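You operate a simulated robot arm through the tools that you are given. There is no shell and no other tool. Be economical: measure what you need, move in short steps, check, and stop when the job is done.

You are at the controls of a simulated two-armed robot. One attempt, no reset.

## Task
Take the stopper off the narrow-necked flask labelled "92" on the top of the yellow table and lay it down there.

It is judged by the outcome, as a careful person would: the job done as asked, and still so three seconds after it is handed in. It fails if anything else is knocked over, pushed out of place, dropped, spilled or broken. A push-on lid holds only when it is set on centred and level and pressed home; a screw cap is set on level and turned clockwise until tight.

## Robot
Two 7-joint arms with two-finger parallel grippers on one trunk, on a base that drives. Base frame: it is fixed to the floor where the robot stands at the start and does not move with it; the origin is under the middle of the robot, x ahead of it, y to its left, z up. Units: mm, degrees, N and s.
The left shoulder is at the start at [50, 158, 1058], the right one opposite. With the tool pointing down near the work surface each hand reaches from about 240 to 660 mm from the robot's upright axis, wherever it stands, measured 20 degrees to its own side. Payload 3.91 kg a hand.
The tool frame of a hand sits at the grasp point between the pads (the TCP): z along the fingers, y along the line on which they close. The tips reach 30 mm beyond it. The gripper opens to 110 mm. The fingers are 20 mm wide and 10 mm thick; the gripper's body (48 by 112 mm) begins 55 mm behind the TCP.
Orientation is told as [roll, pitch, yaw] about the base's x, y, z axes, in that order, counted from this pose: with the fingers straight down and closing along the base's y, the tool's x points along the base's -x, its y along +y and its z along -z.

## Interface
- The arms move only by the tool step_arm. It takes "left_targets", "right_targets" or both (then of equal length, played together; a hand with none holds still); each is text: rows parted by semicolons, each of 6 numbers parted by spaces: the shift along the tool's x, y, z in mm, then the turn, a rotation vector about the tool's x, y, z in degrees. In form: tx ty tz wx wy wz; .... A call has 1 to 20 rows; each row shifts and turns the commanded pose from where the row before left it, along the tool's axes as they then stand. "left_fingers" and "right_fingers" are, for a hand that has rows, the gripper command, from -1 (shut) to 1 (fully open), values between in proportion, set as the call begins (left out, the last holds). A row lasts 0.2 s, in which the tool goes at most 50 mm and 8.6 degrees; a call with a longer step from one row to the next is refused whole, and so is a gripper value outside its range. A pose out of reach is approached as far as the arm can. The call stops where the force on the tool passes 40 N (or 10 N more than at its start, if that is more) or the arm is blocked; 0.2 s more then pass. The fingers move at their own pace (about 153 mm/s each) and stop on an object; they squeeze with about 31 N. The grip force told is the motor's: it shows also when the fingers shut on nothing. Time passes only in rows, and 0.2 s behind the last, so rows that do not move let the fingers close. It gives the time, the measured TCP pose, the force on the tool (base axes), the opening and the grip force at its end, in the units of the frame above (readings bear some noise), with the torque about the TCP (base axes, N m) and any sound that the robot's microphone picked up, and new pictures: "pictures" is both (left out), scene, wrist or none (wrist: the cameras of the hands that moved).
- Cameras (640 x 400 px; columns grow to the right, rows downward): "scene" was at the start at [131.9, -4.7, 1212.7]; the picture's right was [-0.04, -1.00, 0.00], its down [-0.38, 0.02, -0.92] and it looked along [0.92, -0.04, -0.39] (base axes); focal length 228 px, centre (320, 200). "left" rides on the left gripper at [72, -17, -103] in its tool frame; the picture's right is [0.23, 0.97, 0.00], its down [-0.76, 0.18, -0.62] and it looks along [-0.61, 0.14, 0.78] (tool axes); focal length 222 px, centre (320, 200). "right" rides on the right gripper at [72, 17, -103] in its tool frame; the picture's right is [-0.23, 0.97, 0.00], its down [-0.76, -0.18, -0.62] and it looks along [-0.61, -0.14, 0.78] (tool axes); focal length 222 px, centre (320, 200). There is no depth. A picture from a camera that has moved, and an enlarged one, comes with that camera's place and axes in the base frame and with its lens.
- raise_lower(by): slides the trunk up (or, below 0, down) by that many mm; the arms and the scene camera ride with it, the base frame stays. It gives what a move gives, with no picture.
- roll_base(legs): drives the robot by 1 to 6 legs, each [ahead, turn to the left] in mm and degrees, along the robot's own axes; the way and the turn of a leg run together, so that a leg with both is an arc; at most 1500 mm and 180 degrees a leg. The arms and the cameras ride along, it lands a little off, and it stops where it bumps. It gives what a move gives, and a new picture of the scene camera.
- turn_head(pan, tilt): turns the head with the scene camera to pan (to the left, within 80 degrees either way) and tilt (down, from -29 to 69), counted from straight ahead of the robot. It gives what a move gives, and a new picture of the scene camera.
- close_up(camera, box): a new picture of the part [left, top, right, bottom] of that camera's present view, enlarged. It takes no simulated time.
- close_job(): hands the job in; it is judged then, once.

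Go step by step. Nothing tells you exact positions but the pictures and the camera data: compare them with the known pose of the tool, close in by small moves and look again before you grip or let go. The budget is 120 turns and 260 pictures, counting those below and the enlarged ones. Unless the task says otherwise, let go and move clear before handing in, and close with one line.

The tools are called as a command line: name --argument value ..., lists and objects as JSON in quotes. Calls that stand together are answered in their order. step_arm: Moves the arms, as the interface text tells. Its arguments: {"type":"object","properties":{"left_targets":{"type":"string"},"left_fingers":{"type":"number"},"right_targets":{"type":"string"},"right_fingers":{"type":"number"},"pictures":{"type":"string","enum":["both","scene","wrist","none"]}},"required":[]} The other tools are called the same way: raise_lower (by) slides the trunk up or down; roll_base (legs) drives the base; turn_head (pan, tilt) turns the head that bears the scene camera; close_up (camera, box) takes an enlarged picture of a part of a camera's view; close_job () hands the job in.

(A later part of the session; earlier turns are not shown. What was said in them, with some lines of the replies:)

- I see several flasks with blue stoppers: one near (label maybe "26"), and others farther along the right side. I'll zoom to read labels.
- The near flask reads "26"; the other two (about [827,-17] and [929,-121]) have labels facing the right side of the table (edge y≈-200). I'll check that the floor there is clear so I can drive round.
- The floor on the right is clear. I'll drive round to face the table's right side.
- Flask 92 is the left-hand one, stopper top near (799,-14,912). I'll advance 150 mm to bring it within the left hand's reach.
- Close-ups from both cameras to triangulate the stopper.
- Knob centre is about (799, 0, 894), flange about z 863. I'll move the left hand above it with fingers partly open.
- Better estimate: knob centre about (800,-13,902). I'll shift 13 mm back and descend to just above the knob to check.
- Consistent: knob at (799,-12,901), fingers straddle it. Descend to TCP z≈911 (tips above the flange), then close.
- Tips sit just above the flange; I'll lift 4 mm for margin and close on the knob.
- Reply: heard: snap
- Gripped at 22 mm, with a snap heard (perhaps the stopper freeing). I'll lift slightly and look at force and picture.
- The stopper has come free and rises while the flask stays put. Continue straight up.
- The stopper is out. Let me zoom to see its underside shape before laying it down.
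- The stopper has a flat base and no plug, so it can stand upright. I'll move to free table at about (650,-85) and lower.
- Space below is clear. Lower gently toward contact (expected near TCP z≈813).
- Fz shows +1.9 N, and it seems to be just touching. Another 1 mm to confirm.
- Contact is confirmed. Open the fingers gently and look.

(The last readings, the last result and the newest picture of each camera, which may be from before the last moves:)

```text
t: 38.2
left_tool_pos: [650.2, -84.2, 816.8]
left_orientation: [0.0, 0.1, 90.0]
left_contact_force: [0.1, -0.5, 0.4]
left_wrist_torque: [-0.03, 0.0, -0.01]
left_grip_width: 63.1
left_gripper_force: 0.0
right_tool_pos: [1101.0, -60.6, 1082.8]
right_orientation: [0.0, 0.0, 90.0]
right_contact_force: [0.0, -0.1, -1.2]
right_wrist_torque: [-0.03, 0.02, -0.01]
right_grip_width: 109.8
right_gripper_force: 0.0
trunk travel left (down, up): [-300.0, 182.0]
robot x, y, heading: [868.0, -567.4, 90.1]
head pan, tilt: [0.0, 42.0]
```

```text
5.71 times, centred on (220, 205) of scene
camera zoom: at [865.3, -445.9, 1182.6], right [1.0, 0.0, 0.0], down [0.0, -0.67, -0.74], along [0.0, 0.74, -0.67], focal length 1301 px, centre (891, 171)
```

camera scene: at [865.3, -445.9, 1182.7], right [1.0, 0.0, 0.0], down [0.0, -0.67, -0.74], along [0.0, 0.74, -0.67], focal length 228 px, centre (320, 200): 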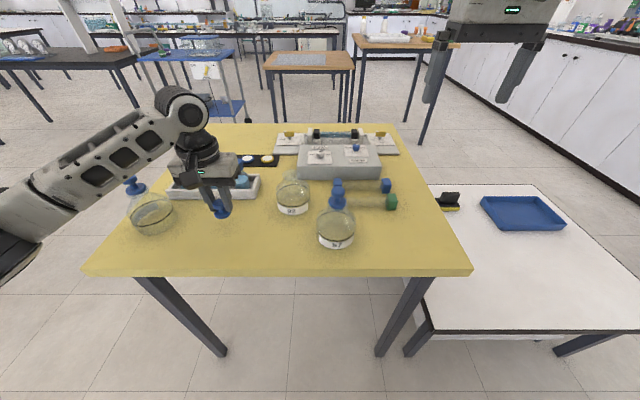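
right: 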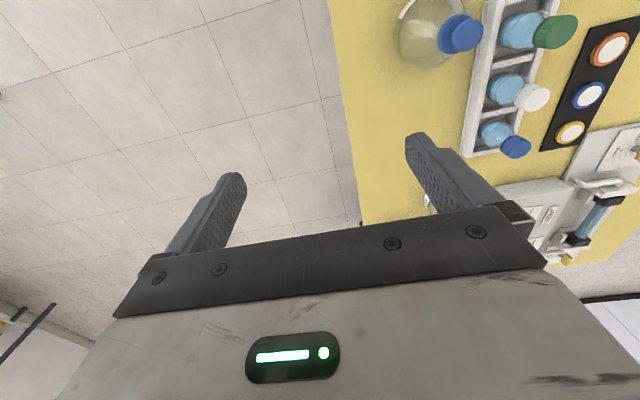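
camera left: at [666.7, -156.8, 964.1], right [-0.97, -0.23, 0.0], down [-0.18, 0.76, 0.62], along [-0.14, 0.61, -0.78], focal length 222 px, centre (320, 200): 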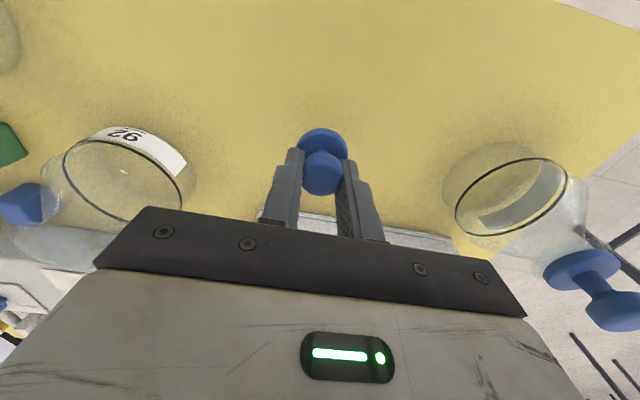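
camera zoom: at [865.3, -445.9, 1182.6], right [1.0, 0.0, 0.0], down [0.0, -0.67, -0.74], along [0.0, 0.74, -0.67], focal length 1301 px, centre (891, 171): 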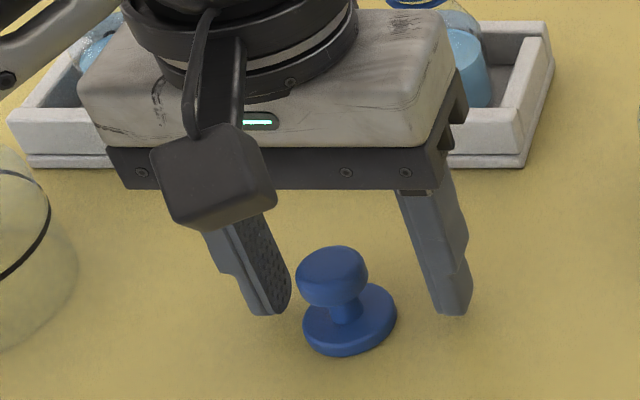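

The stopper rests on the table free of the fingers. Raise the hand straight up.

step_arm --left_targets "0 0 -10 0 0 0;0 0 -30 0 0 0;0 0 -40 0 0 0;0 0 -40 0 0 0;0 0 -40 0 0 0;0 0 -40 0 0 0;0 0 0 0 0 0;0 0 0 0 0 0" --pictures "both"

close_up --camera "scene" --box '[120, 120, 420, 270]'

close_up --camera "scene" --box '[180, 170, 260, 240]'

```text
t: 40.0
left_tool_pos: [651.2, -82.9, 1015.7]
left_orientation: [0.0, 0.0, 90.1]
left_contact_force: [-0.2, -0.1, 0.4]
left_wrist_torque: [0.02, 0.01, -0.02]
left_grip_width: 63.6
left_gripper_force: 0.0
right_tool_pos: [1101.6, -59.8, 1082.4]
right_orientation: [0.0, 0.0, 90.0]
right_contact_force: [-0.6, 0.7, 0.0]
right_wrist_torque: [0.02, 0.0, -0.01]
right_grip_width: 109.6
right_gripper_force: 0.1
trunk travel left (down, up): [-300.0, 182.0]
robot x, y, heading: [866.7, -566.0, 90.2]
head pan, tilt: [0.0, 42.0]
camera scene: at [865.3, -445.9, 1182.7], right [1.0, 0.0, 0.0], down [0.0, -0.67, -0.74], along [0.0, 0.74, -0.67], focal length 228 px, centre (320, 200)
camera left: at [667.5, -154.9, 1118.5], right [-0.97, -0.23, 0.0], down [-0.18, 0.76, 0.62], along [-0.14, 0.61, -0.78], focal length 222 px, centre (320, 200)
```

scene: 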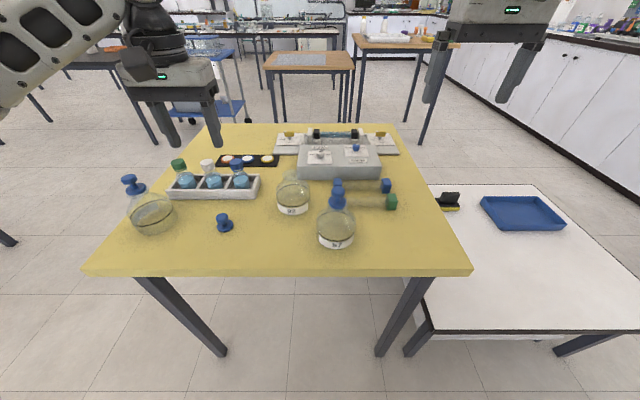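
left: 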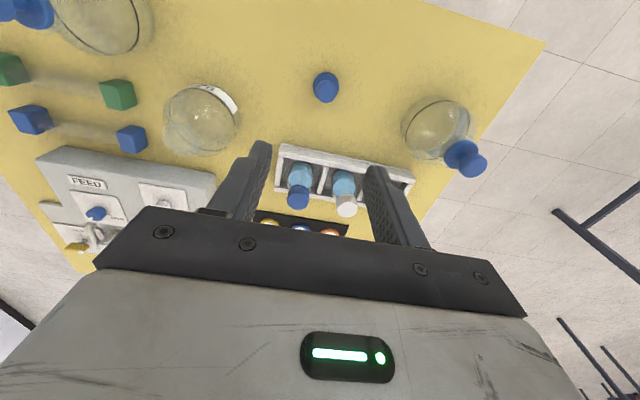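

```text
2.13 times, centred on (270, 195) of scene
camera zoom: at [865.3, -445.9, 1182.7], right [1.0, 0.0, 0.0], down [0.0, -0.67, -0.74], along [0.0, 0.74, -0.67], focal length 486 px, centre (427, 211)
```

zoom: 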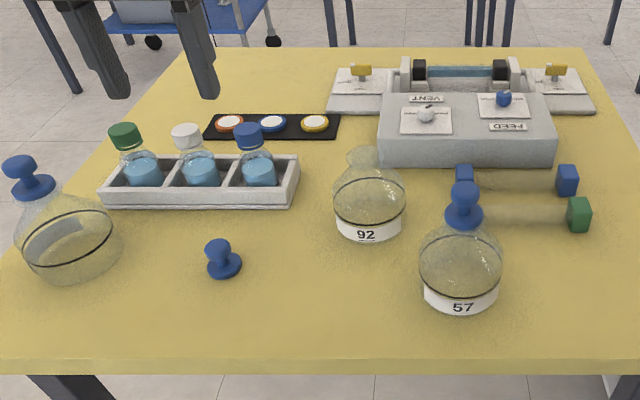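

```text
5.71 times, centred on (220, 205) of scene
camera zoom: at [865.3, -445.9, 1182.7], right [1.0, 0.0, 0.0], down [0.0, -0.67, -0.74], along [0.0, 0.74, -0.67], focal length 1301 px, centre (891, 171)
```

zoom: 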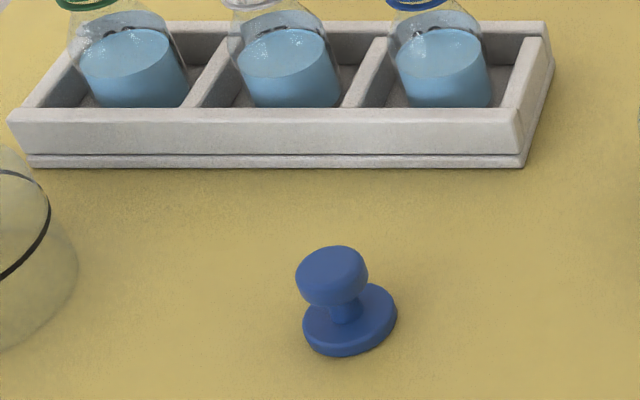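

The stopper stands still on the yellow table, flask 92 is open and upright, and everything else is in place. I'm handing in.

close_job

```text
The job is handed in.
```

I took the stopper off flask "92" and stood it on the yellow table, clear of everything else. The flask is still upright where it was, and the last pictures show nothing else moved.
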